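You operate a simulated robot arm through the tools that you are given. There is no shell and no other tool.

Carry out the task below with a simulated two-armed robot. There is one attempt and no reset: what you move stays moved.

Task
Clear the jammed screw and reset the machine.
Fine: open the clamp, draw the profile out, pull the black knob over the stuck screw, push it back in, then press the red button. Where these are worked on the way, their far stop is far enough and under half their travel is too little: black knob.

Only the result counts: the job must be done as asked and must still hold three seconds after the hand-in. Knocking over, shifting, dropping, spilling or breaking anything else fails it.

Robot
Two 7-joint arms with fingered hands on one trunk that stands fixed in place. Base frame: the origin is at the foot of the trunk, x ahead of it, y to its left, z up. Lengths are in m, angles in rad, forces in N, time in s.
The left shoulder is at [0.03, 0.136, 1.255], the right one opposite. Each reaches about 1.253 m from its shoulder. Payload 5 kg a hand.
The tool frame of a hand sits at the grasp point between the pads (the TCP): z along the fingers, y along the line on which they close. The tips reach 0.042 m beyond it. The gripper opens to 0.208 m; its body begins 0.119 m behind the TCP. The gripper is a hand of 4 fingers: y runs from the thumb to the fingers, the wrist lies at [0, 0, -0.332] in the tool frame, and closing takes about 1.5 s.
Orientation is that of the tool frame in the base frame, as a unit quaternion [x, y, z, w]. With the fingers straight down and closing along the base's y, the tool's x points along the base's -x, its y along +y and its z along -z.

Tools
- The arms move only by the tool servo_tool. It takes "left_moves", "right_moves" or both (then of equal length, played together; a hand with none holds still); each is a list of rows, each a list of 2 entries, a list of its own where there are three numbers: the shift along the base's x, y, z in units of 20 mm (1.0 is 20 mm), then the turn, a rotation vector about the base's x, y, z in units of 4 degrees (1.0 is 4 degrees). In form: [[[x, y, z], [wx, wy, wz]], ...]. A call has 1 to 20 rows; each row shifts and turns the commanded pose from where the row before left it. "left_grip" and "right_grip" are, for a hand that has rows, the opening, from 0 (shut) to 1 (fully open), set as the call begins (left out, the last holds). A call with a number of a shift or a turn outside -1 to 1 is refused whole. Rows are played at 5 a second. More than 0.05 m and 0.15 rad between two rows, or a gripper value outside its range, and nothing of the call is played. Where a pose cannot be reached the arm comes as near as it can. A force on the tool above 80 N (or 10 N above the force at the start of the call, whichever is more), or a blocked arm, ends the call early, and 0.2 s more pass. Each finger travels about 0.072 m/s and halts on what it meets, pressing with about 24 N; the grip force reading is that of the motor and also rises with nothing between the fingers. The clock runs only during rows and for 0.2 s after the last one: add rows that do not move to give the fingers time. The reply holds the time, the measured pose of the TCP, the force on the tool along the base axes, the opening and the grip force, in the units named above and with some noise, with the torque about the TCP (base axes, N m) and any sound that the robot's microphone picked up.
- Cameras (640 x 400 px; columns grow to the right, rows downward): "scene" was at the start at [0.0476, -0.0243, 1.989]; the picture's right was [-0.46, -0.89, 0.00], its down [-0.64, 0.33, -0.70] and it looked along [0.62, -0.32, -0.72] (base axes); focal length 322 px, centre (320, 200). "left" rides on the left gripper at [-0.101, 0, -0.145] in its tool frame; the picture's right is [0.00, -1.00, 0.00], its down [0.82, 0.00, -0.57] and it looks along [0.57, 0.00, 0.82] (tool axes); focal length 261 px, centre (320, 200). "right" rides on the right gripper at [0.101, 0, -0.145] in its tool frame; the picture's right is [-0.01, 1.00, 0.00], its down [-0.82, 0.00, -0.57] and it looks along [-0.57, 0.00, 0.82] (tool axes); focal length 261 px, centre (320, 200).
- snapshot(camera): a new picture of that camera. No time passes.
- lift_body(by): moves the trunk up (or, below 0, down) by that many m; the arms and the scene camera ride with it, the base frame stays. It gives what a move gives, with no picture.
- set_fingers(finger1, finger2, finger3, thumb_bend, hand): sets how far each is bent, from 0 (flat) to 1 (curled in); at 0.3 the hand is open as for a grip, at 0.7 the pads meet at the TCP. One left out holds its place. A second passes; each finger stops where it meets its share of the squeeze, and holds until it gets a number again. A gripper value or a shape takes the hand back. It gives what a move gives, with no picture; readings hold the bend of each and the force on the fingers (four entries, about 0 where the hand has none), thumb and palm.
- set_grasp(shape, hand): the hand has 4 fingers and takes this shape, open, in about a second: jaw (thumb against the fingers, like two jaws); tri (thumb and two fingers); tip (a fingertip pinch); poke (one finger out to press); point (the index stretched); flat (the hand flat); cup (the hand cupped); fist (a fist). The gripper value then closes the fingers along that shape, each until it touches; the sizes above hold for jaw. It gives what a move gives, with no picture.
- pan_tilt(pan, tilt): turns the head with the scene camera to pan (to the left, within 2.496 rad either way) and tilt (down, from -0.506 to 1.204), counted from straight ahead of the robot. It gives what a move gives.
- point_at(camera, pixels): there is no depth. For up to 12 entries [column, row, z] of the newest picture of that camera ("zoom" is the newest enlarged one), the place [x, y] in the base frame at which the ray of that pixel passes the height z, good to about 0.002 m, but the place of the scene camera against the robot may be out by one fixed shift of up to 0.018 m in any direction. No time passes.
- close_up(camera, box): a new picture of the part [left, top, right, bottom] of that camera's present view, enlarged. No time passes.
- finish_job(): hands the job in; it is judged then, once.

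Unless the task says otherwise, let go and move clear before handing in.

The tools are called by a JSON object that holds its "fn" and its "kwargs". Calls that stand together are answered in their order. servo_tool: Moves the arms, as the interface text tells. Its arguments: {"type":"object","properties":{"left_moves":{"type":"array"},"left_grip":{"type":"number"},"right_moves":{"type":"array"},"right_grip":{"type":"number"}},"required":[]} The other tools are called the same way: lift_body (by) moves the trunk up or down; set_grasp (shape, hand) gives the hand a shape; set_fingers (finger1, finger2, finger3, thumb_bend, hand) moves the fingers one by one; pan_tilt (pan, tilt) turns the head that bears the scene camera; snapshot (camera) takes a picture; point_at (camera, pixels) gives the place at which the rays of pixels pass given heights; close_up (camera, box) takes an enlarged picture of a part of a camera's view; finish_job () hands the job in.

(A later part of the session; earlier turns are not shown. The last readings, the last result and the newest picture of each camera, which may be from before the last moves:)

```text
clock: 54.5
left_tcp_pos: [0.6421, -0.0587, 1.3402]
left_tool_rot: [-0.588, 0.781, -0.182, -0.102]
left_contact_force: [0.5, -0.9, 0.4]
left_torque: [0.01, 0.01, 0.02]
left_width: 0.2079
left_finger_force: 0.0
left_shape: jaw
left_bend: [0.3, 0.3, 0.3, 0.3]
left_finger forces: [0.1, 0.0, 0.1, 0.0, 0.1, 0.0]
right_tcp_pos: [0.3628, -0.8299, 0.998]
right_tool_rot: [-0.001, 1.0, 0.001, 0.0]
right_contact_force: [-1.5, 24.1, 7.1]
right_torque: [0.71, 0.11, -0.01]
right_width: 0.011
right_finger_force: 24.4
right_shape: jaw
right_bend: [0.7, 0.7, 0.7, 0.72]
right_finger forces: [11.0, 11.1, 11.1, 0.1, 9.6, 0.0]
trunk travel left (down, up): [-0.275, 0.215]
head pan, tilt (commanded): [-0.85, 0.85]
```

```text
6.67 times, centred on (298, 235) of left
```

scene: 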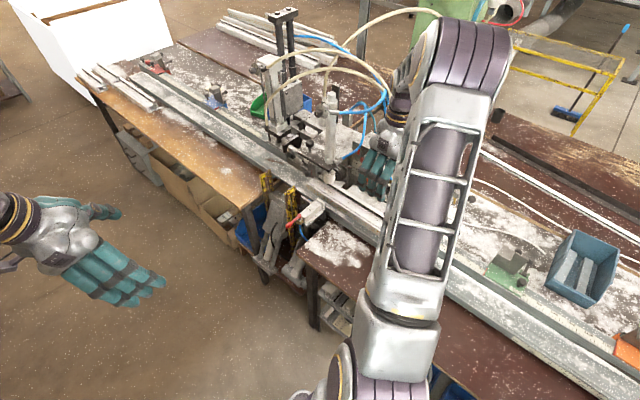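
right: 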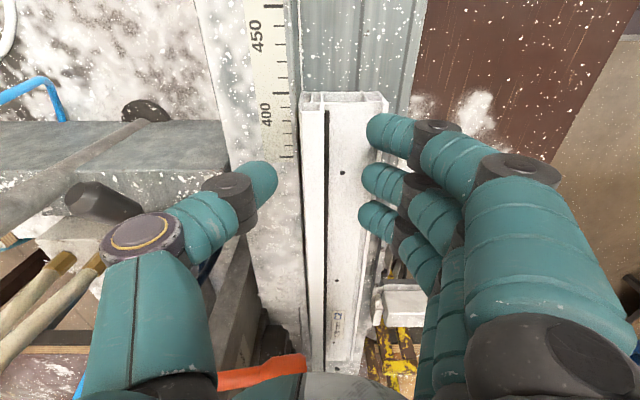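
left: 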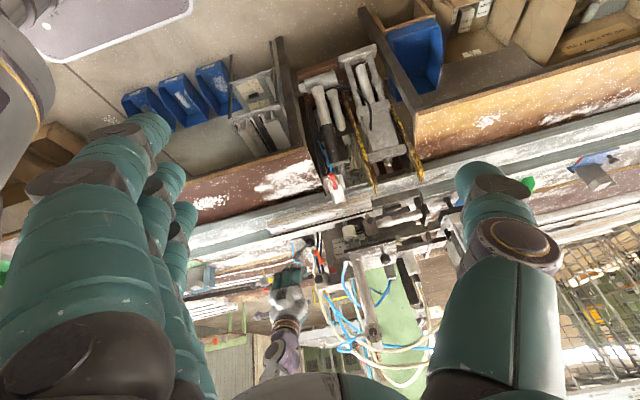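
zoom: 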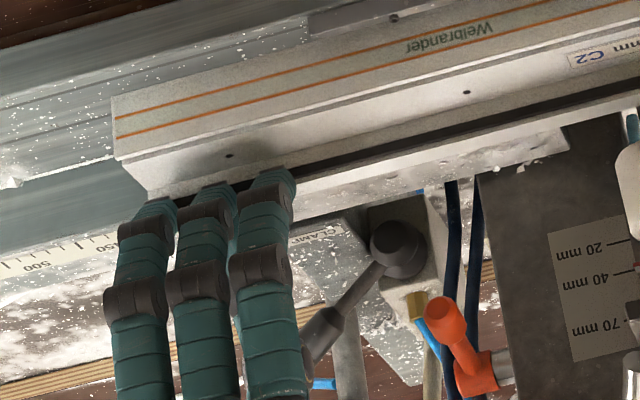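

All three fingers (11 N each) and the thumb (10 N) hold the flange, with a 24 N net push toward the fence. I ease 3 mm toward +y to balance, then pull toward −x a little and watch.

{"fn": "servo_tool", "kwargs": {"right_moves": [[[0, 0.15, 0], [0, 0, 0]], [[-0.3, 0, 0], [0, 0, 0]], [[-0.4, 0, 0], [0, 0, 0]], [[-0.4, 0, 0], [0, 0, 0]], [[-0.4, 0, 0], [0, 0, 0]]]}}

{"fn": "close_up", "kwargs": {"camera": "right", "box": [220, 80, 412, 200]}}

{"fn": "close_up", "kwargs": {"camera": "left", "box": [250, 190, 410, 290]}}

```text
clock: 55.8
left_tcp_pos: [0.6444, -0.0594, 1.3386]
left_tool_rot: [-0.588, 0.781, -0.183, -0.1]
left_contact_force: [-0.3, 0.7, 0.2]
left_torque: [0.02, -0.02, -0.02]
left_width: 0.2079
left_finger_force: 0.1
left_shape: jaw
left_bend: [0.3, 0.3, 0.3, 0.3]
left_finger forces: [0.0, 0.0, 0.0, 0.0, 0.0, 0.1]
right_tcp_pos: [0.3333, -0.8287, 0.998]
right_tool_rot: [0.0, 1.0, -0.001, 0.001]
right_contact_force: [13.3, 15.1, 13.0]
right_torque: [0.27, -0.51, 0.16]
right_width: 0.009
right_finger_force: 24.3
right_shape: jaw
right_bend: [0.7, 0.7, 0.7, 0.73]
right_finger forces: [7.1, 7.0, 7.3, 0.0, 19.9, 0.0]
trunk travel left (down, up): [-0.275, 0.215]
head pan, tilt (commanded): [-0.85, 0.85]
```

```text
3.33 times, centred on (316, 140) of right
```

zoom: 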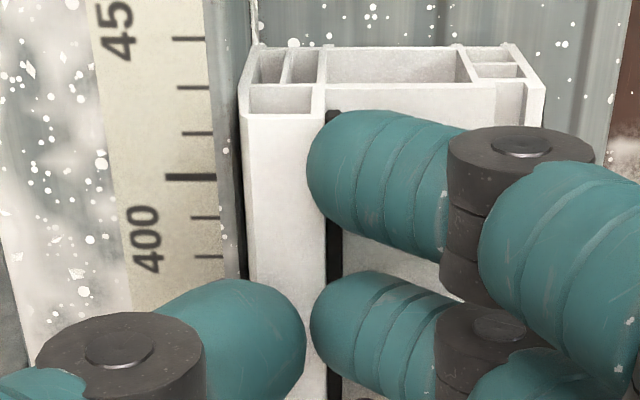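

```text
4.00 times, centred on (330, 240) of left
```

zoom: 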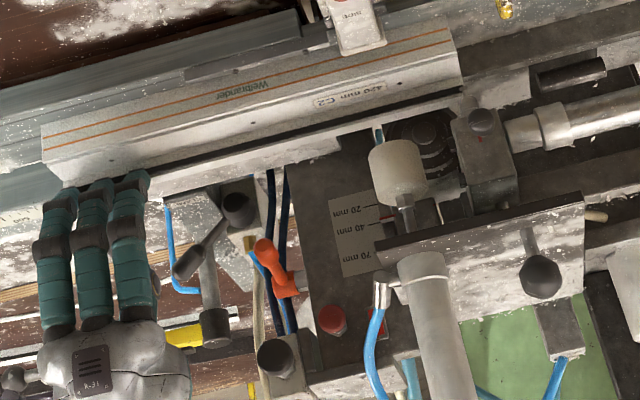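

The profile slides with the hand (scale end moved ~30 mm, pull 13 N). I keep pulling toward −x.

{"fn": "servo_tool", "kwargs": {"right_moves": [[[-0.5, 0, 0], [0, 0, 0]], [[-0.5, 0, 0], [0, 0, 0]], [[-0.5, 0, 0], [0, 0, 0]], [[-0.5, 0, 0], [0, 0, 0]], [[-0.5, 0, 0], [0, 0, 0]], [[-0.5, 0, 0], [0, 0, 0]], [[-0.5, 0, 0], [0, 0, 0]], [[-0.5, 0, 0], [0, 0, 0]]]}}

{"fn": "close_up", "kwargs": {"camera": "right", "box": [220, 80, 412, 200]}}

{"fn": "close_up", "kwargs": {"camera": "left", "box": [250, 190, 410, 290]}}

```text
clock: 57.5
left_tcp_pos: [0.6435, -0.0598, 1.3385]
left_tool_rot: [-0.587, 0.782, -0.182, -0.101]
left_contact_force: [-0.3, -0.1, 0.0]
left_torque: [0.01, -0.03, 0.01]
left_width: 0.208
left_finger_force: 0.1
left_shape: jaw
left_bend: [0.3, 0.3, 0.3, 0.3]
left_finger forces: [0.0, 0.0, 0.0, 0.0, 0.0, 0.1]
right_tcp_pos: [0.2525, -0.8284, 0.9981]
right_tool_rot: [0.0, 1.0, -0.001, 0.0]
right_contact_force: [11.9, 14.0, 19.7]
right_torque: [0.01, -0.48, 0.15]
right_width: 0.0099
right_finger_force: 23.6
right_shape: jaw
right_bend: [0.7, 0.7, 0.7, 0.73]
right_finger forces: [7.2, 7.1, 7.7, 0.0, 26.5, 0.0]
trunk travel left (down, up): [-0.275, 0.215]
head pan, tilt (commanded): [-0.85, 0.85]
```

```text
3.33 times, centred on (316, 140) of right
```

zoom: 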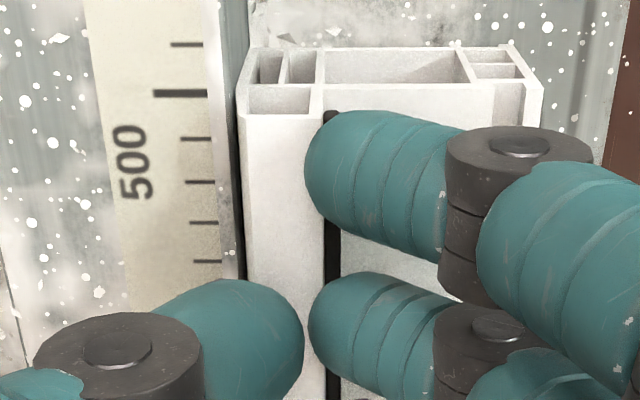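

```text
4.00 times, centred on (330, 240) of left
```

zoom: 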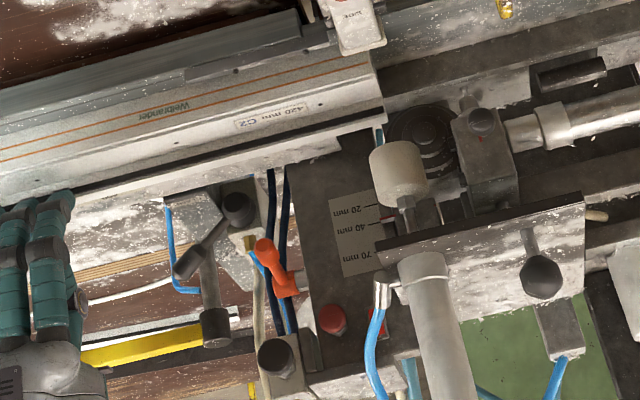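

The profile has come 110 mm (end now at the SIDE cylinder's station). I continue another 100 mm.

{"fn": "servo_tool", "kwargs": {"right_moves": [[[-0.5, 0, 0], [0, 0, 0]], [[-0.5, 0, 0], [0, 0, 0]], [[-0.5, 0, 0], [0, 0, 0]], [[-0.5, 0, 0], [0, 0, 0]], [[-0.5, 0, 0], [0, 0, 0]], [[-0.5, 0, 0], [0, 0, 0]], [[-0.5, 0, 0], [0, 0, 0]], [[-0.5, 0, 0], [0, 0, 0]], [[-0.5, 0, 0], [0, 0, 0]], [[-0.5, 0, 0], [0, 0, 0]]]}}

{"fn": "snapshot", "kwargs": {"camera": "right"}}

{"fn": "close_up", "kwargs": {"camera": "left", "box": [250, 190, 410, 290]}}

{"fn": "snapshot", "kwargs": {"camera": "scene"}}

```text
clock: 59.8
left_tcp_pos: [0.6445, -0.0591, 1.3405]
left_tool_rot: [-0.588, 0.781, -0.182, -0.101]
left_contact_force: [-0.4, -0.2, 0.4]
left_torque: [-0.02, -0.03, -0.03]
left_width: 0.2081
left_finger_force: 0.0
left_shape: jaw
left_bend: [0.3, 0.3, 0.3, 0.3]
left_finger forces: [0.0, 0.1, 0.0, 0.1, 0.0, 0.0]
right_tcp_pos: [0.1517, -0.8279, 0.9987]
right_tool_rot: [0.0, 1.0, 0.0, 0.0]
right_contact_force: [13.7, 16.7, 20.1]
right_torque: [0.21, -0.52, 0.2]
right_width: 0.0098
right_finger_force: 24.1
right_shape: jaw
right_bend: [0.7, 0.7, 0.7, 0.73]
right_finger forces: [7.8, 7.7, 8.4, 0.0, 26.0, 0.0]
trunk travel left (down, up): [-0.275, 0.215]
head pan, tilt (commanded): [-0.85, 0.85]
```

```text
taken
```

right: 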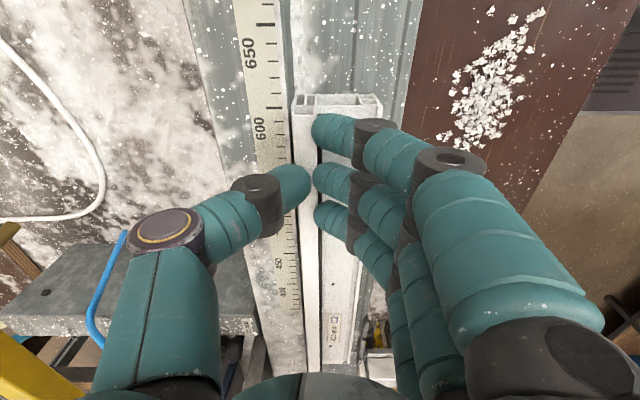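

```text
4.00 times, centred on (330, 240) of left
```

zoom: 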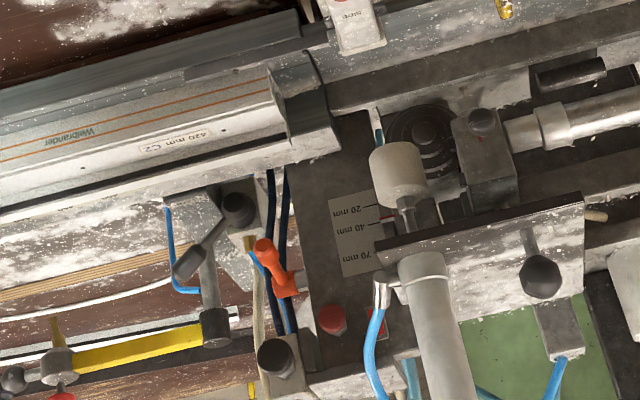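

```text
taken
```

scene: 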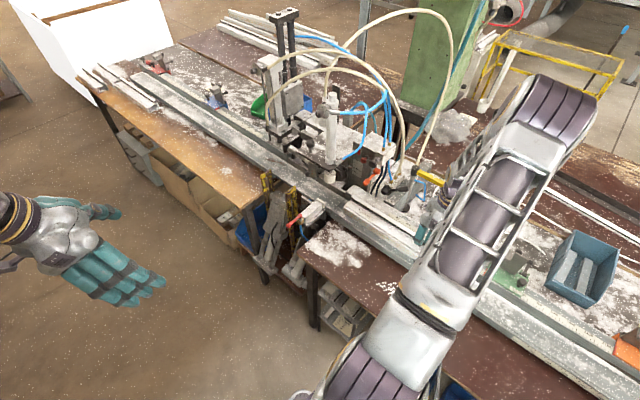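

The profile has been drawn 210 mm with no stop felt; its +x end is at about x 0.52, past the panel's middle. I pull a further 80 mm so it's clearly out, watching for an end stop.

{"fn": "servo_tool", "kwargs": {"right_moves": [[[-0.5, 0, 0], [0, 0, 0]], [[-0.5, 0, 0], [0, 0, 0]], [[-0.5, 0, 0], [0, 0, 0]], [[-0.5, 0, 0], [0, 0, 0]], [[-0.5, 0, 0], [0, 0, 0]], [[-0.5, 0, 0], [0, 0, 0]], [[-0.5, 0, 0], [0, 0, 0]], [[-0.5, 0, 0], [0, 0, 0]]]}}

{"fn": "snapshot", "kwargs": {"camera": "right"}}

{"fn": "snapshot", "kwargs": {"camera": "scene"}}

{"fn": "close_up", "kwargs": {"camera": "left", "box": [240, 185, 400, 285]}}

```text
clock: 61.5
left_tcp_pos: [0.6438, -0.0595, 1.3389]
left_tool_rot: [-0.588, 0.782, -0.183, -0.101]
left_contact_force: [-0.4, 0.5, 0.4]
left_torque: [0.02, -0.03, 0.04]
left_width: 0.208
left_finger_force: 0.1
left_shape: jaw
left_bend: [0.3, 0.3, 0.3, 0.3]
left_finger forces: [0.1, 0.0, 0.0, 0.0, 0.0, 0.0]
right_tcp_pos: [0.0729, -0.8282, 0.9973]
right_tool_rot: [-0.001, 1.0, 0.0, 0.0]
right_contact_force: [14.6, 14.6, 23.7]
right_torque: [0.03, -0.56, 0.2]
right_width: 0.0101
right_finger_force: 24.0
right_shape: jaw
right_bend: [0.7, 0.7, 0.7, 0.73]
right_finger forces: [7.9, 7.8, 8.5, 0.1, 29.7, 0.0]
trunk travel left (down, up): [-0.275, 0.215]
head pan, tilt (commanded): [-0.85, 0.85]
```

```text
taken
```

right: 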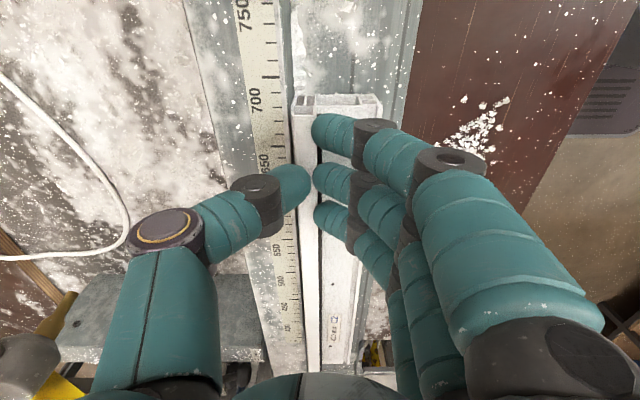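

```text
taken
```

scene: 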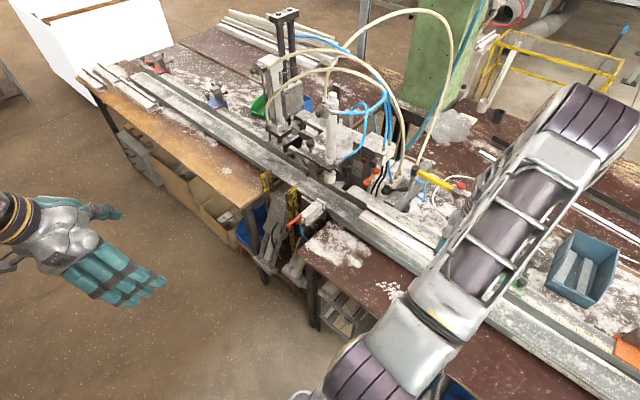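

```text
4.00 times, centred on (320, 235) of left
```

zoom: 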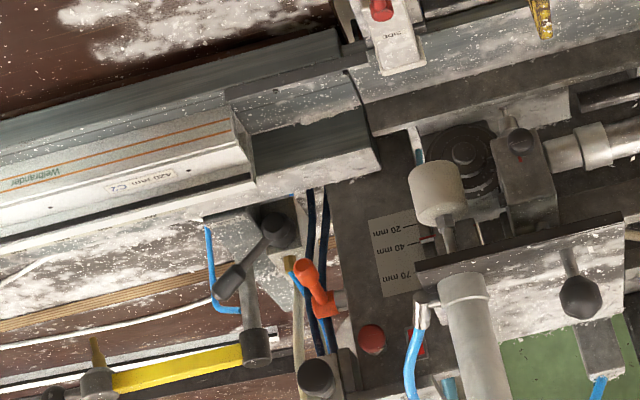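

The profile is out 290 mm, its end at about x 0.44, clear of clamp, SIDE cylinder and screw head. I pull a last 20 mm to feel whether a stop is near, then let go and rise.

{"fn": "servo_tool", "kwargs": {"right_moves": [[[-0.4, 0, 0], [0, 0, 0]], [[-0.4, 0, 0], [0, 0, 0]], [[-0.2, 0, 0], [0, 0, 0]]]}}

{"fn": "close_up", "kwargs": {"camera": "left", "box": [335, 200, 415, 250]}}

```text
clock: 62.4
left_tcp_pos: [0.6461, -0.0595, 1.3384]
left_tool_rot: [-0.588, 0.781, -0.183, -0.101]
left_contact_force: [0.1, -0.5, 0.3]
left_torque: [0.0, -0.03, 0.02]
left_width: 0.2081
left_finger_force: 0.0
left_shape: jaw
left_bend: [0.3, 0.3, 0.3, 0.3]
left_finger forces: [0.0, 0.0, 0.0, 0.0, 0.0, 0.0]
right_tcp_pos: [0.0527, -0.8273, 0.9974]
right_tool_rot: [0.0, 1.0, 0.0, -0.001]
right_contact_force: [16.2, 14.6, 20.4]
right_torque: [0.06, -0.61, 0.26]
right_width: 0.0103
right_finger_force: 24.5
right_shape: jaw
right_bend: [0.7, 0.7, 0.7, 0.73]
right_finger forces: [7.4, 7.3, 8.0, 0.1, 28.0, 0.0]
trunk travel left (down, up): [-0.275, 0.215]
head pan, tilt (commanded): [-0.85, 0.85]
```

```text
8.00 times, centred on (375, 225) of left
```

zoom: 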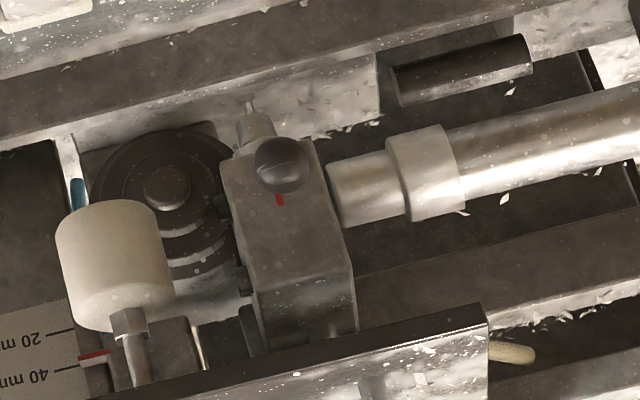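

The screw tip (zoom (250, 105)) shows below the head's nozzle, with the knob at (282, 165). No stop felt at 310 mm; the profile is out. I release it and raise the hand.

{"fn": "servo_tool", "kwargs": {"right_moves": [[[0, 0, 0], [0, 0, 0]], [[0, 0, 0], [0, 0, 0]], [[0, 0, 0], [0, 0, 0]], [[0, 0, 0], [0, 0, 0]], [[0, 0, 0.5], [0, 0, 0]], [[0, 0, 0.5], [0, 0, 0]], [[0, 0, 1], [0, 0, 0]], [[0, 0, 1], [0, 0, 0]], [[0, 0, 1], [0, 0, 0]], [[0, 0, 1], [0, 0, 0]], [[0, 0, 1], [0, 0, 0]], [[0, 0, 1], [0, 0, 0]], [[0, 0, 1], [0, 0, 0]], [[0, 0, 1], [0, 0, 0]], [[0, 0, 1], [0, 0, 0]], [[0, 0, 1], [0, 0, 0]], [[0, 0, 1], [0, 0, 0]]], "right_grip": 0.35}}

{"fn": "snapshot", "kwargs": {"camera": "right"}}

{"fn": "close_up", "kwargs": {"camera": "left", "box": [190, 160, 430, 310]}}

```text
clock: 66.0
left_tcp_pos: [0.6438, -0.0612, 1.3394]
left_tool_rot: [-0.588, 0.782, -0.181, -0.101]
left_contact_force: [-0.1, 1.5, 0.9]
left_torque: [-0.07, -0.03, -0.03]
left_width: 0.2084
left_finger_force: 0.0
left_shape: jaw
left_bend: [0.3, 0.3, 0.3, 0.3]
left_finger forces: [0.0, 0.0, 0.1, 0.0, 0.0, 0.0]
right_tcp_pos: [0.0514, -0.8287, 1.2386]
right_tool_rot: [0.001, 1.0, -0.001, 0.001]
right_contact_force: [-0.2, -0.4, 0.2]
right_torque: [-0.03, 0.0, 0.02]
right_width: 0.0722
right_finger_force: 0.0
right_shape: jaw
right_bend: [0.73, 0.73, 0.73, 0.7]
right_finger forces: [0.0, 0.1, 0.1, 0.0, 0.0, 0.0]
trunk travel left (down, up): [-0.275, 0.215]
head pan, tilt (commanded): [-0.85, 0.85]
```

```text
taken
```

right: 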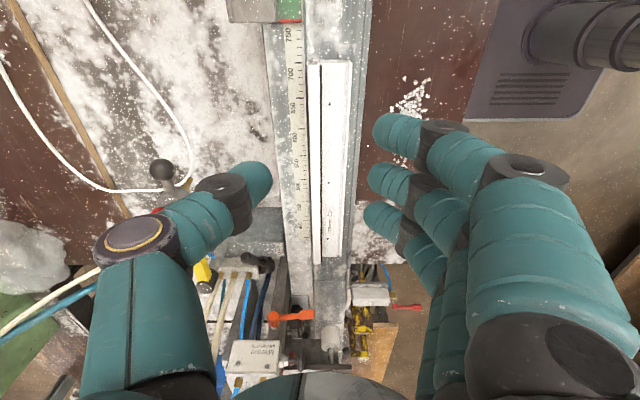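

```text
2.67 times, centred on (310, 235) of left
```

zoom: 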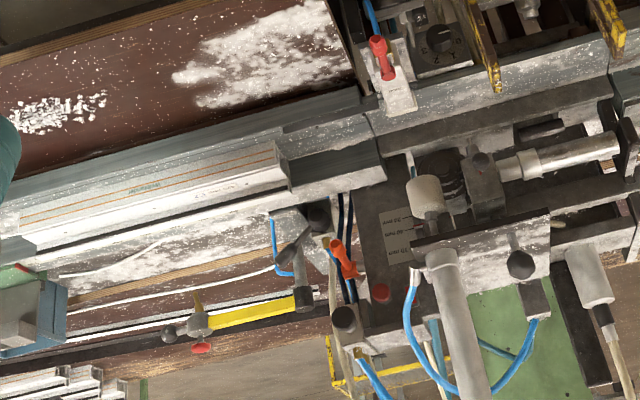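

The profile rests neatly on the rail. Now I bring the right hand around on the operator side, toward (0.45, −0.5), to look at the black knob region.

{"fn": "servo_tool", "kwargs": {"right_moves": [[[0.5, 1, 0.5], [0, 0, 0]], [[0.5, 1, 0.5], [0, 0, 0]], [[1, 1, 0], [0, 0, 0]], [[1, 1, 0], [0, 0, 0]], [[1, 1, 0], [0, 0, 0]], [[1, 1, 0], [0, 0, 0]], [[1, 1, 0], [0, 0, 0]], [[1, 1, 0], [0, 0, 0]], [[1, 1, 0], [0, 0, 0]], [[1, 1, 0], [0, 0, 0]], [[1, 1, 0], [0, 0, 0]], [[1, 1, 0], [0, 0, 0]], [[1, 1, 0], [0, 0, 0]], [[1, 1, 0], [0, 0, 0]], [[1, 1, 0], [0, 0, 0]], [[1, 0, 0], [0, 0, 0]], [[1, 0, 0], [0, 0, 0]], [[1, 0, 0], [0, 0, 0]], [[1, 0, 0], [0, 0, 0]], [[1, 0, 0], [0, 0, 0]]]}}

{"fn": "snapshot", "kwargs": {"camera": "right"}}

{"fn": "snapshot", "kwargs": {"camera": "scene"}}

```text
clock: 70.2
left_tcp_pos: [0.6454, -0.0618, 1.3385]
left_tool_rot: [-0.588, 0.782, -0.181, -0.101]
left_contact_force: [1.2, 0.7, 0.0]
left_torque: [-0.01, 0.06, -0.02]
left_width: 0.2082
left_finger_force: 0.0
left_shape: jaw
left_bend: [0.3, 0.3, 0.3, 0.3]
left_finger forces: [0.0, 0.0, 0.0, 0.1, 0.0, 0.1]
right_tcp_pos: [0.433, -0.5291, 1.2566]
right_tool_rot: [0.0, 1.0, 0.0, 0.0]
right_contact_force: [1.0, -0.5, -0.2]
right_torque: [0.01, 0.07, 0.02]
right_width: 0.0721
right_finger_force: 0.0
right_shape: jaw
right_bend: [0.73, 0.73, 0.73, 0.7]
right_finger forces: [0.0, 0.0, 0.1, 0.0, 0.0, 0.0]
trunk travel left (down, up): [-0.275, 0.215]
head pan, tilt (commanded): [-0.85, 0.85]
```

```text
taken
```

right: 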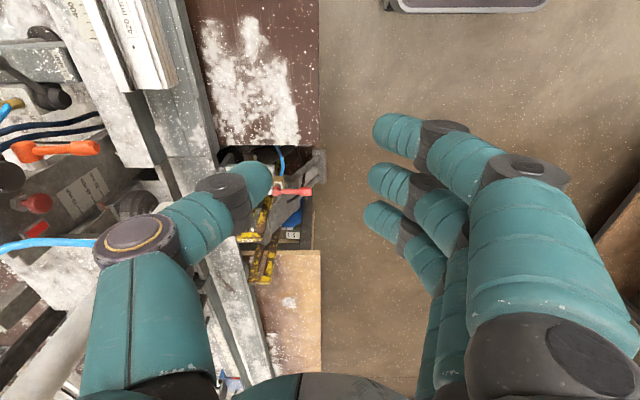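

```text
taken
```

scene: 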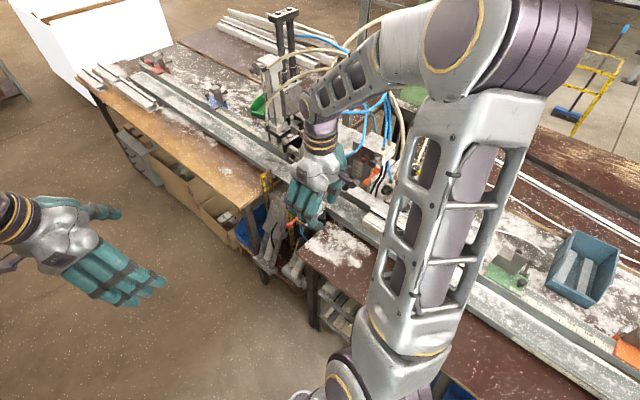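

Fingers straddling the ball sideways (along x) suit best because the plate lies close above it. I rotate the right hand in yaw first and check it stays reachable.

{"fn": "servo_tool", "kwargs": {"right_moves": [[[0.5, 0.5, 0], [0, 0, 1]], [[0.5, 0.5, 0], [0, 0, 1]], [[0.5, 0.5, 0], [0, 0, 1]], [[0.5, 0, 0], [0, 0, 1]], [[0.5, 0, 0], [0, 0, 1]], [[0.5, 0, 0], [0, 0, 1]], [[0.5, 0, 0], [0, 0, 1]], [[0.5, 0, 0], [0, 0, 1]], [[0.5, 0, 0], [0, 0, 1]], [[0.5, 0, 0], [0, 0, 1]], [[0.5, 0, 0], [0, 0, 1]], [[0, 0, 0], [-1, 0, 0]], [[0, 0, 0], [-1, 0, 0]], [[0, 0, 0], [-1, 0, 0]], [[0, 0, 0], [-1, 0, 0]]]}}

{"fn": "snapshot", "kwargs": {"camera": "right"}}

{"fn": "snapshot", "kwargs": {"camera": "scene"}}

```text
clock: 73.3
left_tcp_pos: [0.6446, -0.0613, 1.3404]
left_tool_rot: [-0.588, 0.781, -0.182, -0.101]
left_contact_force: [0.2, 0.4, -0.1]
left_torque: [-0.07, 0.02, 0.0]
left_width: 0.2078
left_finger_force: 0.0
left_shape: jaw
left_bend: [0.3, 0.3, 0.3, 0.3]
left_finger forces: [0.0, 0.0, 0.0, 0.1, 0.0, 0.1]
right_tcp_pos: [0.5423, -0.4999, 1.2567]
right_tool_rot: [-0.371, 0.918, -0.131, -0.053]
right_contact_force: [-0.6, -0.3, 0.1]
right_torque: [-0.04, 0.0, -0.01]
right_width: 0.0724
right_finger_force: 0.1
right_shape: jaw
right_bend: [0.73, 0.73, 0.73, 0.7]
right_finger forces: [0.1, 0.0, 0.1, 0.0, 0.1, 0.0]
trunk travel left (down, up): [-0.275, 0.215]
head pan, tilt (commanded): [-0.85, 0.85]
```

```text
taken
```

right: 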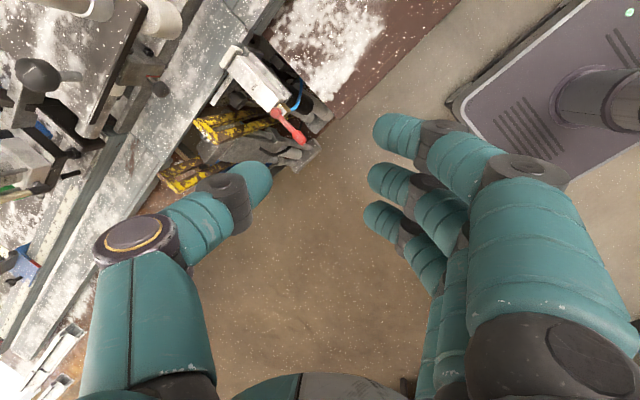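

```text
taken
```

scene: 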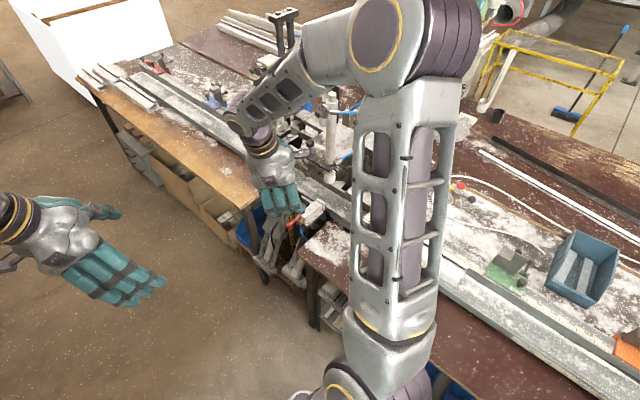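

Reachability is fine so far, and the right camera now sees the knob (≈(160, 88)) and the SIDE cylinder (240–300, 50–140). I zoom to triangulate those obstacles against the left view.

{"fn": "close_up", "kwargs": {"camera": "right", "box": [90, 20, 330, 170]}}

{"fn": "close_up", "kwargs": {"camera": "right", "box": [100, 40, 196, 100]}}

{"fn": "close_up", "kwargs": {"camera": "left", "box": [310, 150, 438, 230]}}

```text
2.67 times, centred on (210, 95) of right
```

zoom: 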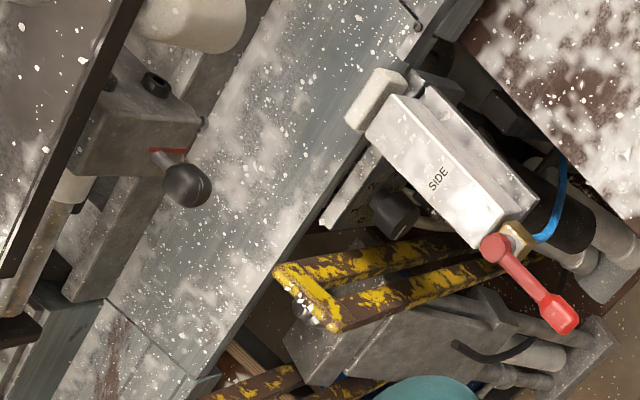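

```text
6.67 times, centred on (148, 70) of right
```

zoom: 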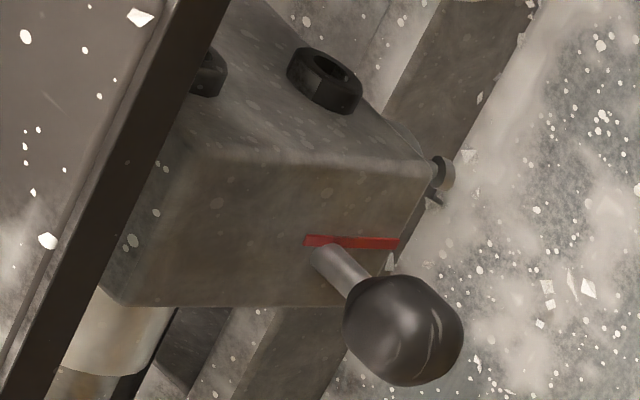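

```text
5.00 times, centred on (374, 190) of left
```

zoom: 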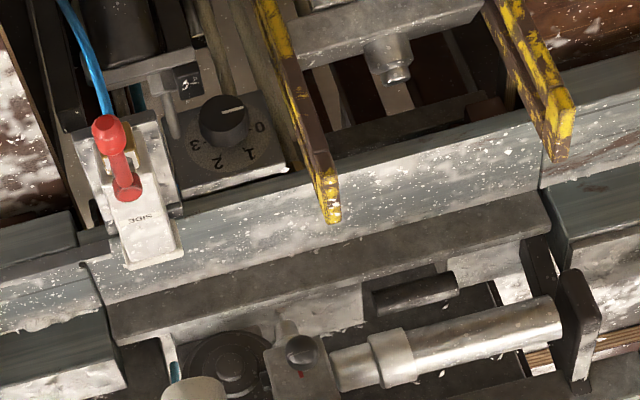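

The views are clear: ball on a stem in the head block's +y face beside a red slot. I triangulate ball, stem base, SIDE body corner, red lever end and yellow hook.

{"fn": "point_at", "kwargs": {"camera": "right", "pixels": [[160.7, 89.5, 1.0], [160.7, 89.5, 1.1], [148, 77.5, 1.0], [148, 77.5, 1.1], [302, 140, 0.9], [302, 140, 1.0], [202.5, 127, 0.9], [202.5, 127, 1.0], [241.9, 57.5, 0.9], [241.9, 57.5, 1.0], [128, 58, 1.0], [128, 58, 1.1]]}}

{"fn": "point_at", "kwargs": {"camera": "left", "pixels": [[370.4, 220, 1.0], [370.4, 220, 1.1], [331, 175, 0.9], [331, 175, 1.0], [376, 193, 0.9], [376, 193, 1.0], [340, 202.5, 0.9], [340, 202.5, 1.0]]}}

```text
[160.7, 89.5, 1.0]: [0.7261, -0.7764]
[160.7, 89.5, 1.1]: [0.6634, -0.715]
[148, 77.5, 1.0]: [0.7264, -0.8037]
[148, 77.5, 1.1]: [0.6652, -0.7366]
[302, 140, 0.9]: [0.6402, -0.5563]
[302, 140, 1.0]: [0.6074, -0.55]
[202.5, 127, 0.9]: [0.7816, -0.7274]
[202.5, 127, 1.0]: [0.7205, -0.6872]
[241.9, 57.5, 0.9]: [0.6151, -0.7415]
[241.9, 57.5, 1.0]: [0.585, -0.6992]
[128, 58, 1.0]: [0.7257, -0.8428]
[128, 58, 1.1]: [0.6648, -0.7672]
```

```text
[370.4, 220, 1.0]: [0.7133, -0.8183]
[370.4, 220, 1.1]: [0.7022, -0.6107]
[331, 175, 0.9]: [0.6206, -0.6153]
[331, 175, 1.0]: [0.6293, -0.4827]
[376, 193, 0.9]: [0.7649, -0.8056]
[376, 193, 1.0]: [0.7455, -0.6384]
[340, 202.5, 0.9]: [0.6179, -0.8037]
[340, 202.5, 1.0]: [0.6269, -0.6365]
```

Ball (0.7105, −0.763, 1.026), block face y −0.786; the yellow hook tip at (0.748, −0.70, 0.96) and SIDE body (top z≈0.95) lie below the approach. I'll approach with fingers closing along x, hand pitched from above-front; I continue the yaw to 90° and move the left hand a bit away.

{"fn": "servo_tool", "kwargs": {"right_moves": [[[0.4, -0.4, 0], [0, 0.276, 0.961]], [[0.4, -0.4, 0], [0, 0.276, 0.961]], [[0.4, -0.4, 0], [0, 0.276, 0.961]], [[0.4, -0.4, 0], [0, 0.276, 0.961]], [[0.4, -0.4, 0], [0, 0.276, 0.961]], [[0.4, -0.4, 0], [0, 0.276, 0.961]], [[0.4, -0.4, 0], [0, 0.276, 0.961]], [[0.4, -0.4, 0], [0, 0.276, 0.961]], [[0.4, -0.4, 0], [0, 0.276, 0.961]], [[0.4, -0.4, 0], [0, 0.276, 0.961]], [[0.4, -0.4, 0], [0, 0.276, 0.961]], [[0, 0, 0], [0, 0.138, 0.48]]], "left_moves": [[[0, 1, 0], [0, 0, 0]], [[0, 1, 0], [0, 0, 0]], [[0, 1, 0], [0, 0, 0]], [[0, 1, 0], [0, 0, 0]], [[0, 1, 0], [0, 0, 0]], [[0, 0, 0], [0, 0, 0]], [[0, 0, 0], [0, 0, 0]], [[0, 0, 0], [0, 0, 0]], [[0, 0, 0], [0, 0, 0]], [[0, 0, 0], [0, 0, 0]], [[0, 0, 0], [0, 0, 0]], [[0, 0, 0], [0, 0, 0]]]}}

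{"fn": "snapshot", "kwargs": {"camera": "right"}}

{"fn": "snapshot", "kwargs": {"camera": "scene"}}

{"fn": "snapshot", "kwargs": {"camera": "left"}}

```text
clock: 76.0
left_tcp_pos: [0.6443, 0.0386, 1.3389]
left_tool_rot: [-0.588, 0.782, -0.182, -0.1]
left_contact_force: [-0.8, -0.4, 0.5]
left_torque: [-0.01, 0.03, -0.02]
left_width: 0.2079
left_finger_force: 0.0
left_shape: jaw
left_bend: [0.3, 0.3, 0.3, 0.3]
left_finger forces: [0.1, 0.1, 0.1, 0.0, 0.0, 0.0]
right_tcp_pos: [0.6304, -0.5877, 1.2566]
right_tool_rot: [-0.699, 0.701, -0.098, -0.099]
right_contact_force: [-0.7, -0.3, -0.7]
right_torque: [-0.01, 0.01, -0.04]
right_width: 0.0724
right_finger_force: 0.1
right_shape: jaw
right_bend: [0.73, 0.73, 0.73, 0.7]
right_finger forces: [0.0, 0.0, 0.0, 0.0, 0.1, 0.0]
trunk travel left (down, up): [-0.275, 0.215]
head pan, tilt (commanded): [-0.85, 0.85]
```

```text
taken
```

right: 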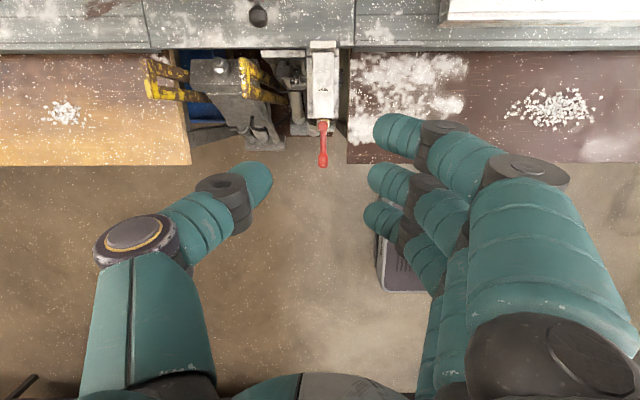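

```text
taken
```

scene: 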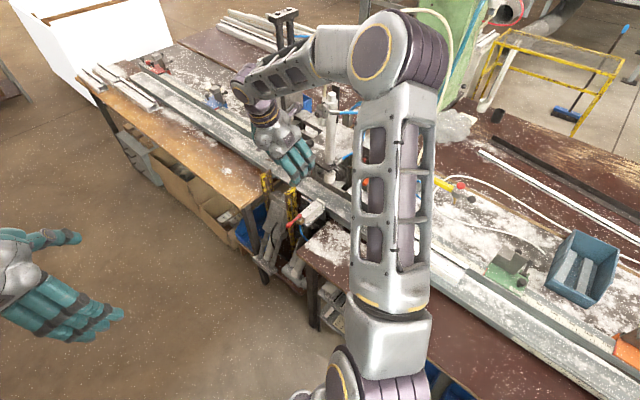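

```text
taken
```

left: 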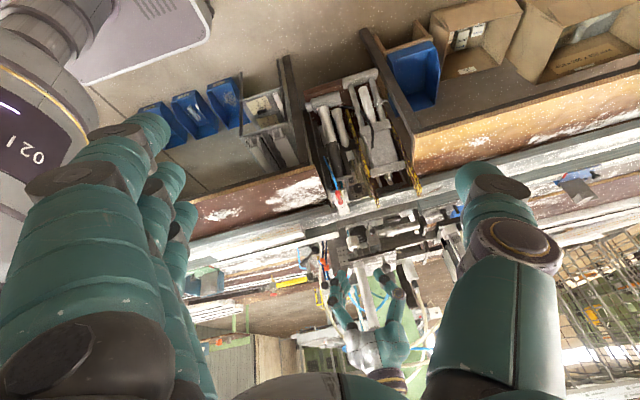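

Yaw is done and everything is reachable. Now I pitch the hand (fingers toward −y) by 48° more in place.

{"fn": "servo_tool", "kwargs": {"right_moves": [[[0, 0, 0], [-1, 0, 0]], [[0, 0, 0], [-1, 0, 0]], [[0, 0, 0], [-1, 0, 0]], [[0, 0, 0], [-1, 0, 0]], [[0, 0, 0], [-1, 0, 0]], [[0, 0, 0], [-1, 0, 0]], [[0, 0, 0], [-1, 0, 0]], [[0, 0, 0], [-1, 0, 0]], [[0, 0, 0], [-1, 0, 0]], [[0, 0, 0], [-1, 0, 0]], [[0, 0, 0], [-1, 0, 0]], [[0, 0, 0], [-1, 0, 0]]]}}

{"fn": "snapshot", "kwargs": {"camera": "right"}}

{"fn": "snapshot", "kwargs": {"camera": "scene"}}

{"fn": "snapshot", "kwargs": {"camera": "left"}}

```text
clock: 78.5
left_tcp_pos: [0.645, 0.0387, 1.3394]
left_tool_rot: [-0.588, 0.782, -0.182, -0.101]
left_contact_force: [0.5, 0.1, -0.3]
left_torque: [-0.04, 0.04, 0.0]
left_width: 0.2079
left_finger_force: 0.1
left_shape: jaw
left_bend: [0.3, 0.3, 0.3, 0.3]
left_finger forces: [0.1, 0.0, 0.1, 0.0, 0.1, 0.0]
right_tcp_pos: [0.6304, -0.587, 1.2576]
right_tool_rot: [0.6, -0.599, 0.376, 0.374]
right_contact_force: [-0.3, 0.7, 0.8]
right_torque: [-0.01, 0.03, -0.02]
right_width: 0.0722
right_finger_force: 0.2
right_shape: jaw
right_bend: [0.73, 0.73, 0.73, 0.7]
right_finger forces: [0.0, 0.0, 0.0, 0.1, 0.0, 0.0]
trunk travel left (down, up): [-0.275, 0.215]
head pan, tilt (commanded): [-0.85, 0.85]
```

```text
taken
```

right: 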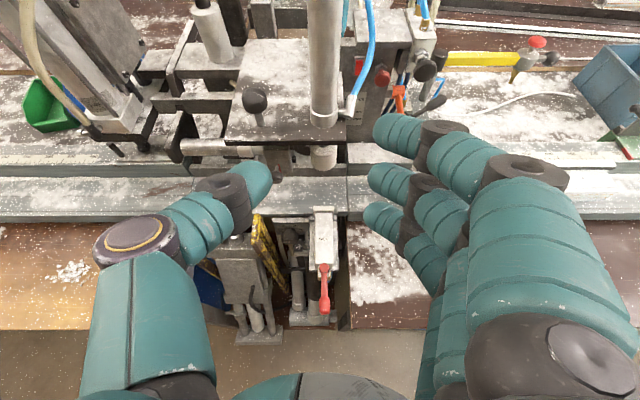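

```text
taken
```

scene: 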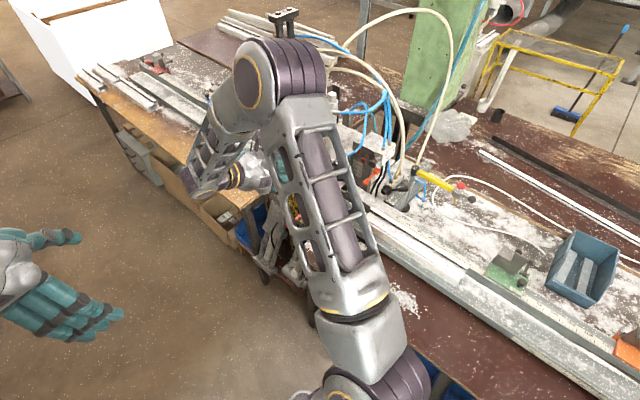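

```text
taken
```

left: 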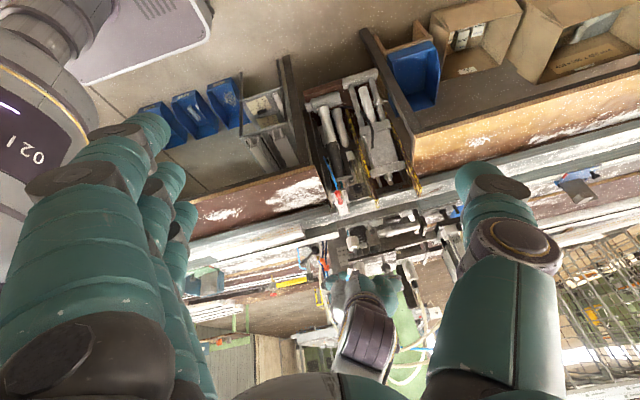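

The right camera now gives an upright frontal view: plate (230–350, 40–145), pad (322, 155), SIDE (322, 240). I zoom on the knob area near (275, 175).

{"fn": "close_up", "kwargs": {"camera": "right", "box": [220, 110, 364, 200]}}

{"fn": "close_up", "kwargs": {"camera": "right", "box": [320, 40, 448, 120]}}

```text
4.44 times, centred on (292, 155) of right
```

zoom: 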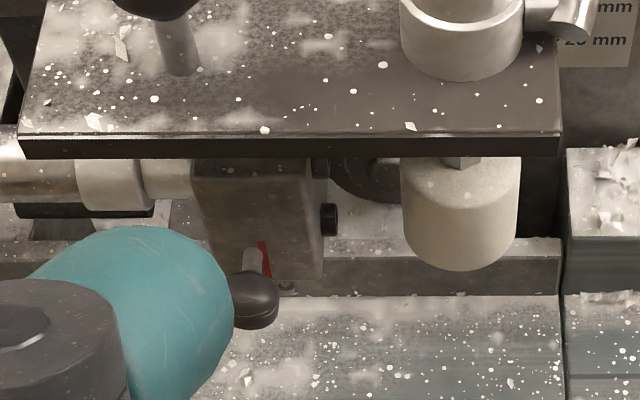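

```text
5.00 times, centred on (384, 80) of right
```

zoom: 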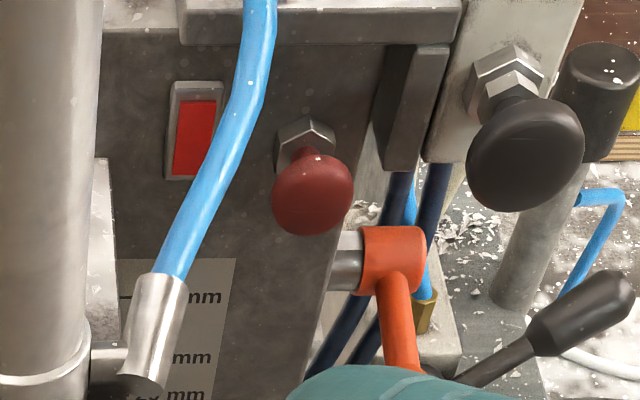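

Clear views: the ball at zoom (255, 300), plate edge above it, and on the panel the red mushroom button with nut (312, 195) and a red framed rectangle (195, 135). I check the plate edge's height with the left camera.

{"fn": "close_up", "kwargs": {"camera": "left", "box": [330, 200, 442, 270]}}

{"fn": "point_at", "kwargs": {"camera": "right", "pixels": [[224.5, 144, 1.05], [224.5, 144, 1.1], [345.7, 143.5, 1.05], [345.7, 143.5, 1.1], [277.4, 177.6, 1.0], [277.4, 177.6, 1.05], [382.4, 79, 1.1], [382.4, 79, 1.15]]}}

```text
5.71 times, centred on (386, 235) of left
```

zoom: 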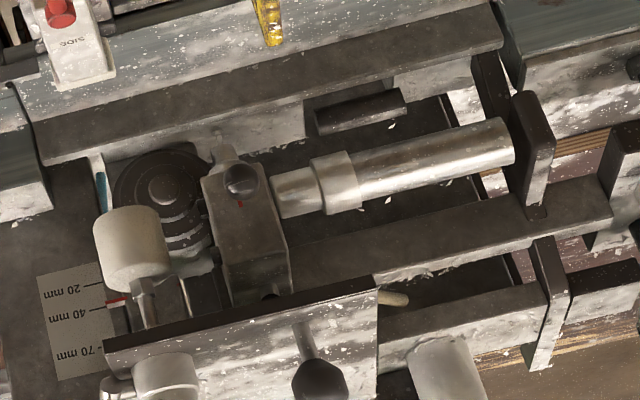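

```text
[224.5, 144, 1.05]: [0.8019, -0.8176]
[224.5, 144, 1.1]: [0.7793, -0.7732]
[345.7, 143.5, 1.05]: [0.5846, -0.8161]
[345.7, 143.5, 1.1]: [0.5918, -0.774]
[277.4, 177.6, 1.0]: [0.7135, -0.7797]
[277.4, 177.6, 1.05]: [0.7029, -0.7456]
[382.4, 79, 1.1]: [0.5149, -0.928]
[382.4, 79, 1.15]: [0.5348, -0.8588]
```

One more ray for the plate's lower front corner from the left camera.

{"fn": "point_at", "kwargs": {"camera": "left", "pixels": [[395.8, 248.2, 1.05], [395.8, 248.2, 1.1], [372, 232, 1.0], [372, 232, 1.05]]}}

```text
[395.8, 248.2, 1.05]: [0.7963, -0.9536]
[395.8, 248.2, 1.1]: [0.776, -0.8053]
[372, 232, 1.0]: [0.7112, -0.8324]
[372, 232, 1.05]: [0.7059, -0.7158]
```

The plate's underside is z≈1.115, leaving ample room around the ball. I pitch 16° more and bring the open hand in front of the knob at (0.71, −0.64, 1.06).

{"fn": "servo_tool", "kwargs": {"right_moves": [[[1, -0.5, -1], [-1, 0, 0]], [[1, -0.5, -1], [-1, 0, 0]], [[1, -0.5, -1], [-1, 0, 0]], [[1, -0.5, -1], [-1, 0, 0]], [[0, -0.1, -1], [0, 0, 0]], [[0, -0.1, -1], [0, 0, 0]], [[0, -0.1, -1], [0, 0, 0]], [[0, -0.1, -1], [0, 0, 0]], [[0, -0.1, -1], [0, 0, 0]], [[0, -0.1, -1], [0, 0, 0]]]}}

{"fn": "snapshot", "kwargs": {"camera": "right"}}

{"fn": "snapshot", "kwargs": {"camera": "scene"}}

{"fn": "close_up", "kwargs": {"camera": "left", "box": [290, 170, 450, 270]}}

```text
clock: 80.8
left_tcp_pos: [0.6451, 0.0384, 1.3396]
left_tool_rot: [-0.589, 0.781, -0.182, -0.1]
left_contact_force: [-0.2, -0.1, 0.1]
left_torque: [0.04, 0.01, -0.02]
left_width: 0.208
left_finger_force: 0.1
left_shape: jaw
left_bend: [0.3, 0.3, 0.3, 0.3]
left_finger forces: [0.0, 0.0, 0.1, 0.0, 0.0, 0.0]
right_tcp_pos: [0.711, -0.6405, 1.0575]
right_tool_rot: [-0.541, 0.542, -0.455, -0.454]
right_contact_force: [-0.1, -0.8, 1.3]
right_torque: [0.07, 0.0, -0.05]
right_width: 0.0723
right_finger_force: 0.0
right_shape: jaw
right_bend: [0.73, 0.73, 0.73, 0.7]
right_finger forces: [0.1, 0.0, 0.1, 0.0, 0.1, 0.0]
trunk travel left (down, up): [-0.275, 0.215]
head pan, tilt (commanded): [-0.85, 0.85]
```

```text
taken
```

right: 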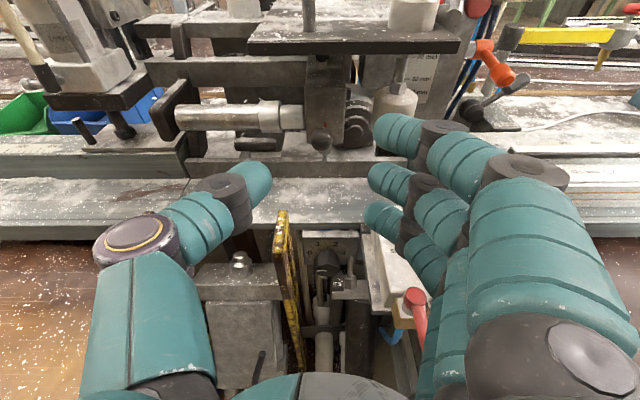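

```text
taken
```

scene: 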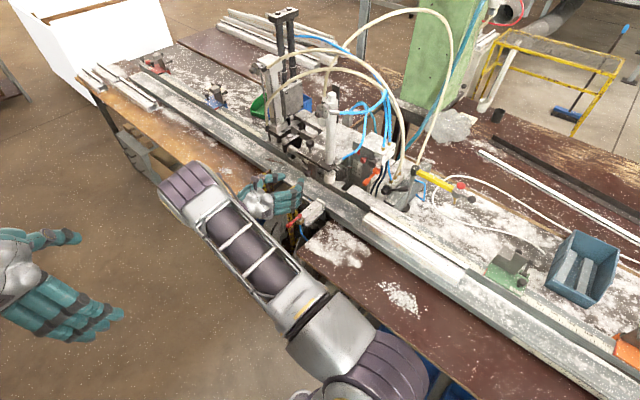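

```text
4.00 times, centred on (370, 220) of left
```

zoom: 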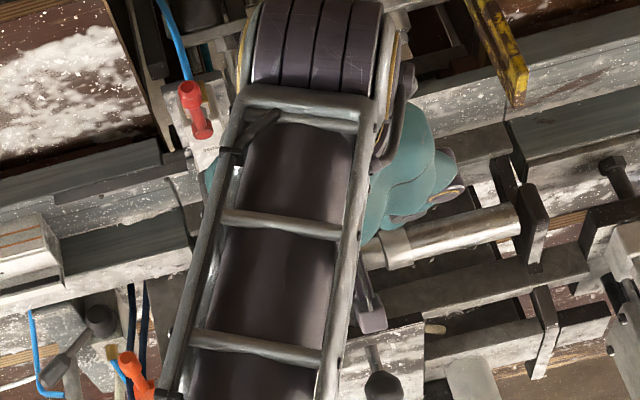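

The ball sits straight ahead at right (320, 140). The lower finger would pass close above the SIDE lever hub, so I roll the hand 20° (fingers up, thumb down) before advancing.

{"fn": "servo_tool", "kwargs": {"right_moves": [[[0, 0, 0], [0, 0.985, 0.174]], [[0, 0, 0], [0, 0.985, 0.174]], [[0, 0, 0], [0, 0.985, 0.174]], [[0, 0, 0], [0, 0.985, 0.174]], [[0, 0, 0], [0, 0.985, 0.174]]]}}

{"fn": "snapshot", "kwargs": {"camera": "right"}}

{"fn": "close_up", "kwargs": {"camera": "scene", "box": [220, 140, 380, 240]}}

```text
clock: 82.0
left_tcp_pos: [0.6436, 0.0379, 1.3391]
left_tool_rot: [-0.588, 0.782, -0.182, -0.101]
left_contact_force: [-0.5, -0.3, 0.1]
left_torque: [-0.02, 0.0, -0.01]
left_width: 0.2077
left_finger_force: 0.0
left_shape: jaw
left_bend: [0.3, 0.3, 0.3, 0.3]
left_finger forces: [0.1, 0.1, 0.1, 0.1, 0.0, 0.1]
right_tcp_pos: [0.7107, -0.6394, 1.0579]
right_tool_rot: [0.628, -0.439, 0.368, 0.527]
right_contact_force: [-0.7, -0.6, 0.2]
right_torque: [0.01, 0.03, 0.02]
right_width: 0.0727
right_finger_force: 0.1
right_shape: jaw
right_bend: [0.73, 0.73, 0.73, 0.7]
right_finger forces: [0.0, 0.2, 0.0, 0.0, 0.0, 0.0]
trunk travel left (down, up): [-0.275, 0.215]
head pan, tilt (commanded): [-0.85, 0.85]
```

```text
taken
```

right: 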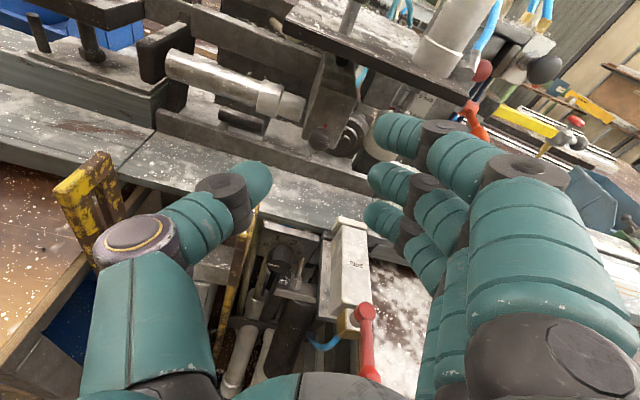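

```text
4.00 times, centred on (300, 190) of scene
```

zoom: 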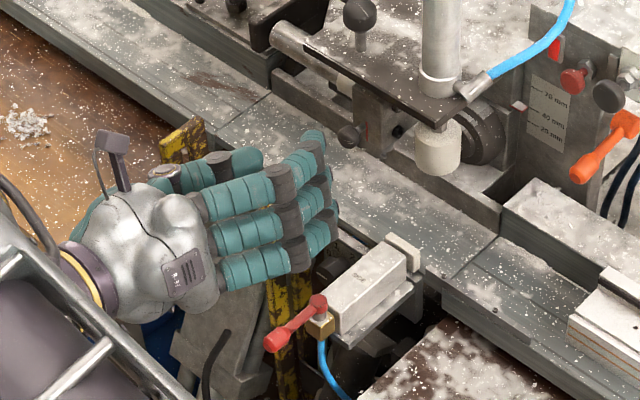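

The scene close-up shows the hand in front of the ball (350, 135) with free space between. I advance 50 mm and drop 20 mm, then re-check.

{"fn": "servo_tool", "kwargs": {"right_moves": [[[0, -0.5, -0.3], [0, 0, 0]], [[0, -0.5, -0.3], [0, 0, 0]], [[0, -0.5, -0.3], [0, 0, 0]], [[0, -0.5, -0.2], [0, 0, 0]], [[0, -0.5, -0.1], [0, 0, 0]]]}}

{"fn": "snapshot", "kwargs": {"camera": "right"}}

{"fn": "close_up", "kwargs": {"camera": "scene", "box": [240, 140, 368, 220]}}

```text
clock: 83.2
left_tcp_pos: [0.6452, 0.0378, 1.3398]
left_tool_rot: [-0.588, 0.781, -0.182, -0.1]
left_contact_force: [0.0, 1.1, 0.3]
left_torque: [0.02, 0.02, -0.03]
left_width: 0.2081
left_finger_force: 0.1
left_shape: jaw
left_bend: [0.3, 0.3, 0.3, 0.3]
left_finger forces: [0.1, 0.0, 0.0, 0.1, 0.1, 0.0]
right_tcp_pos: [0.7107, -0.6909, 1.033]
right_tool_rot: [0.627, -0.44, 0.369, 0.526]
right_contact_force: [0.5, 0.7, 0.5]
right_torque: [0.02, 0.01, -0.01]
right_width: 0.0723
right_finger_force: 0.0
right_shape: jaw
right_bend: [0.73, 0.73, 0.73, 0.7]
right_finger forces: [0.0, 0.0, 0.0, 0.1, 0.0, 0.0]
trunk travel left (down, up): [-0.275, 0.215]
head pan, tilt (commanded): [-0.85, 0.85]
```

```text
taken
```

right: 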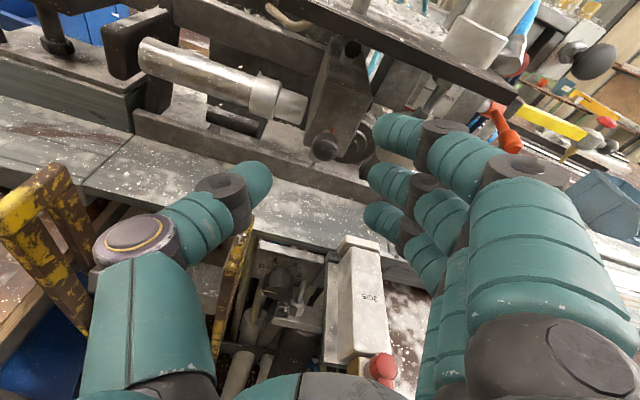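

```text
5.00 times, centred on (304, 180) of scene
```

zoom: 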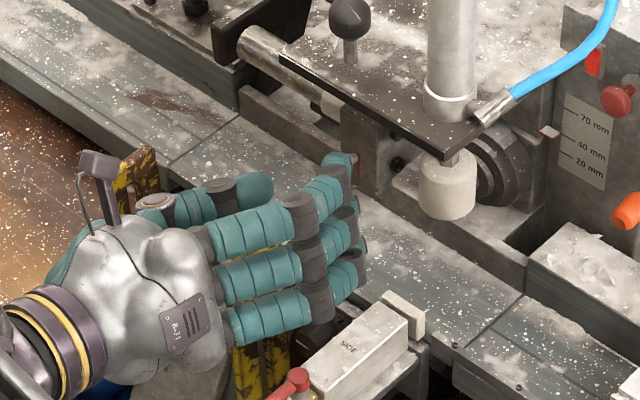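

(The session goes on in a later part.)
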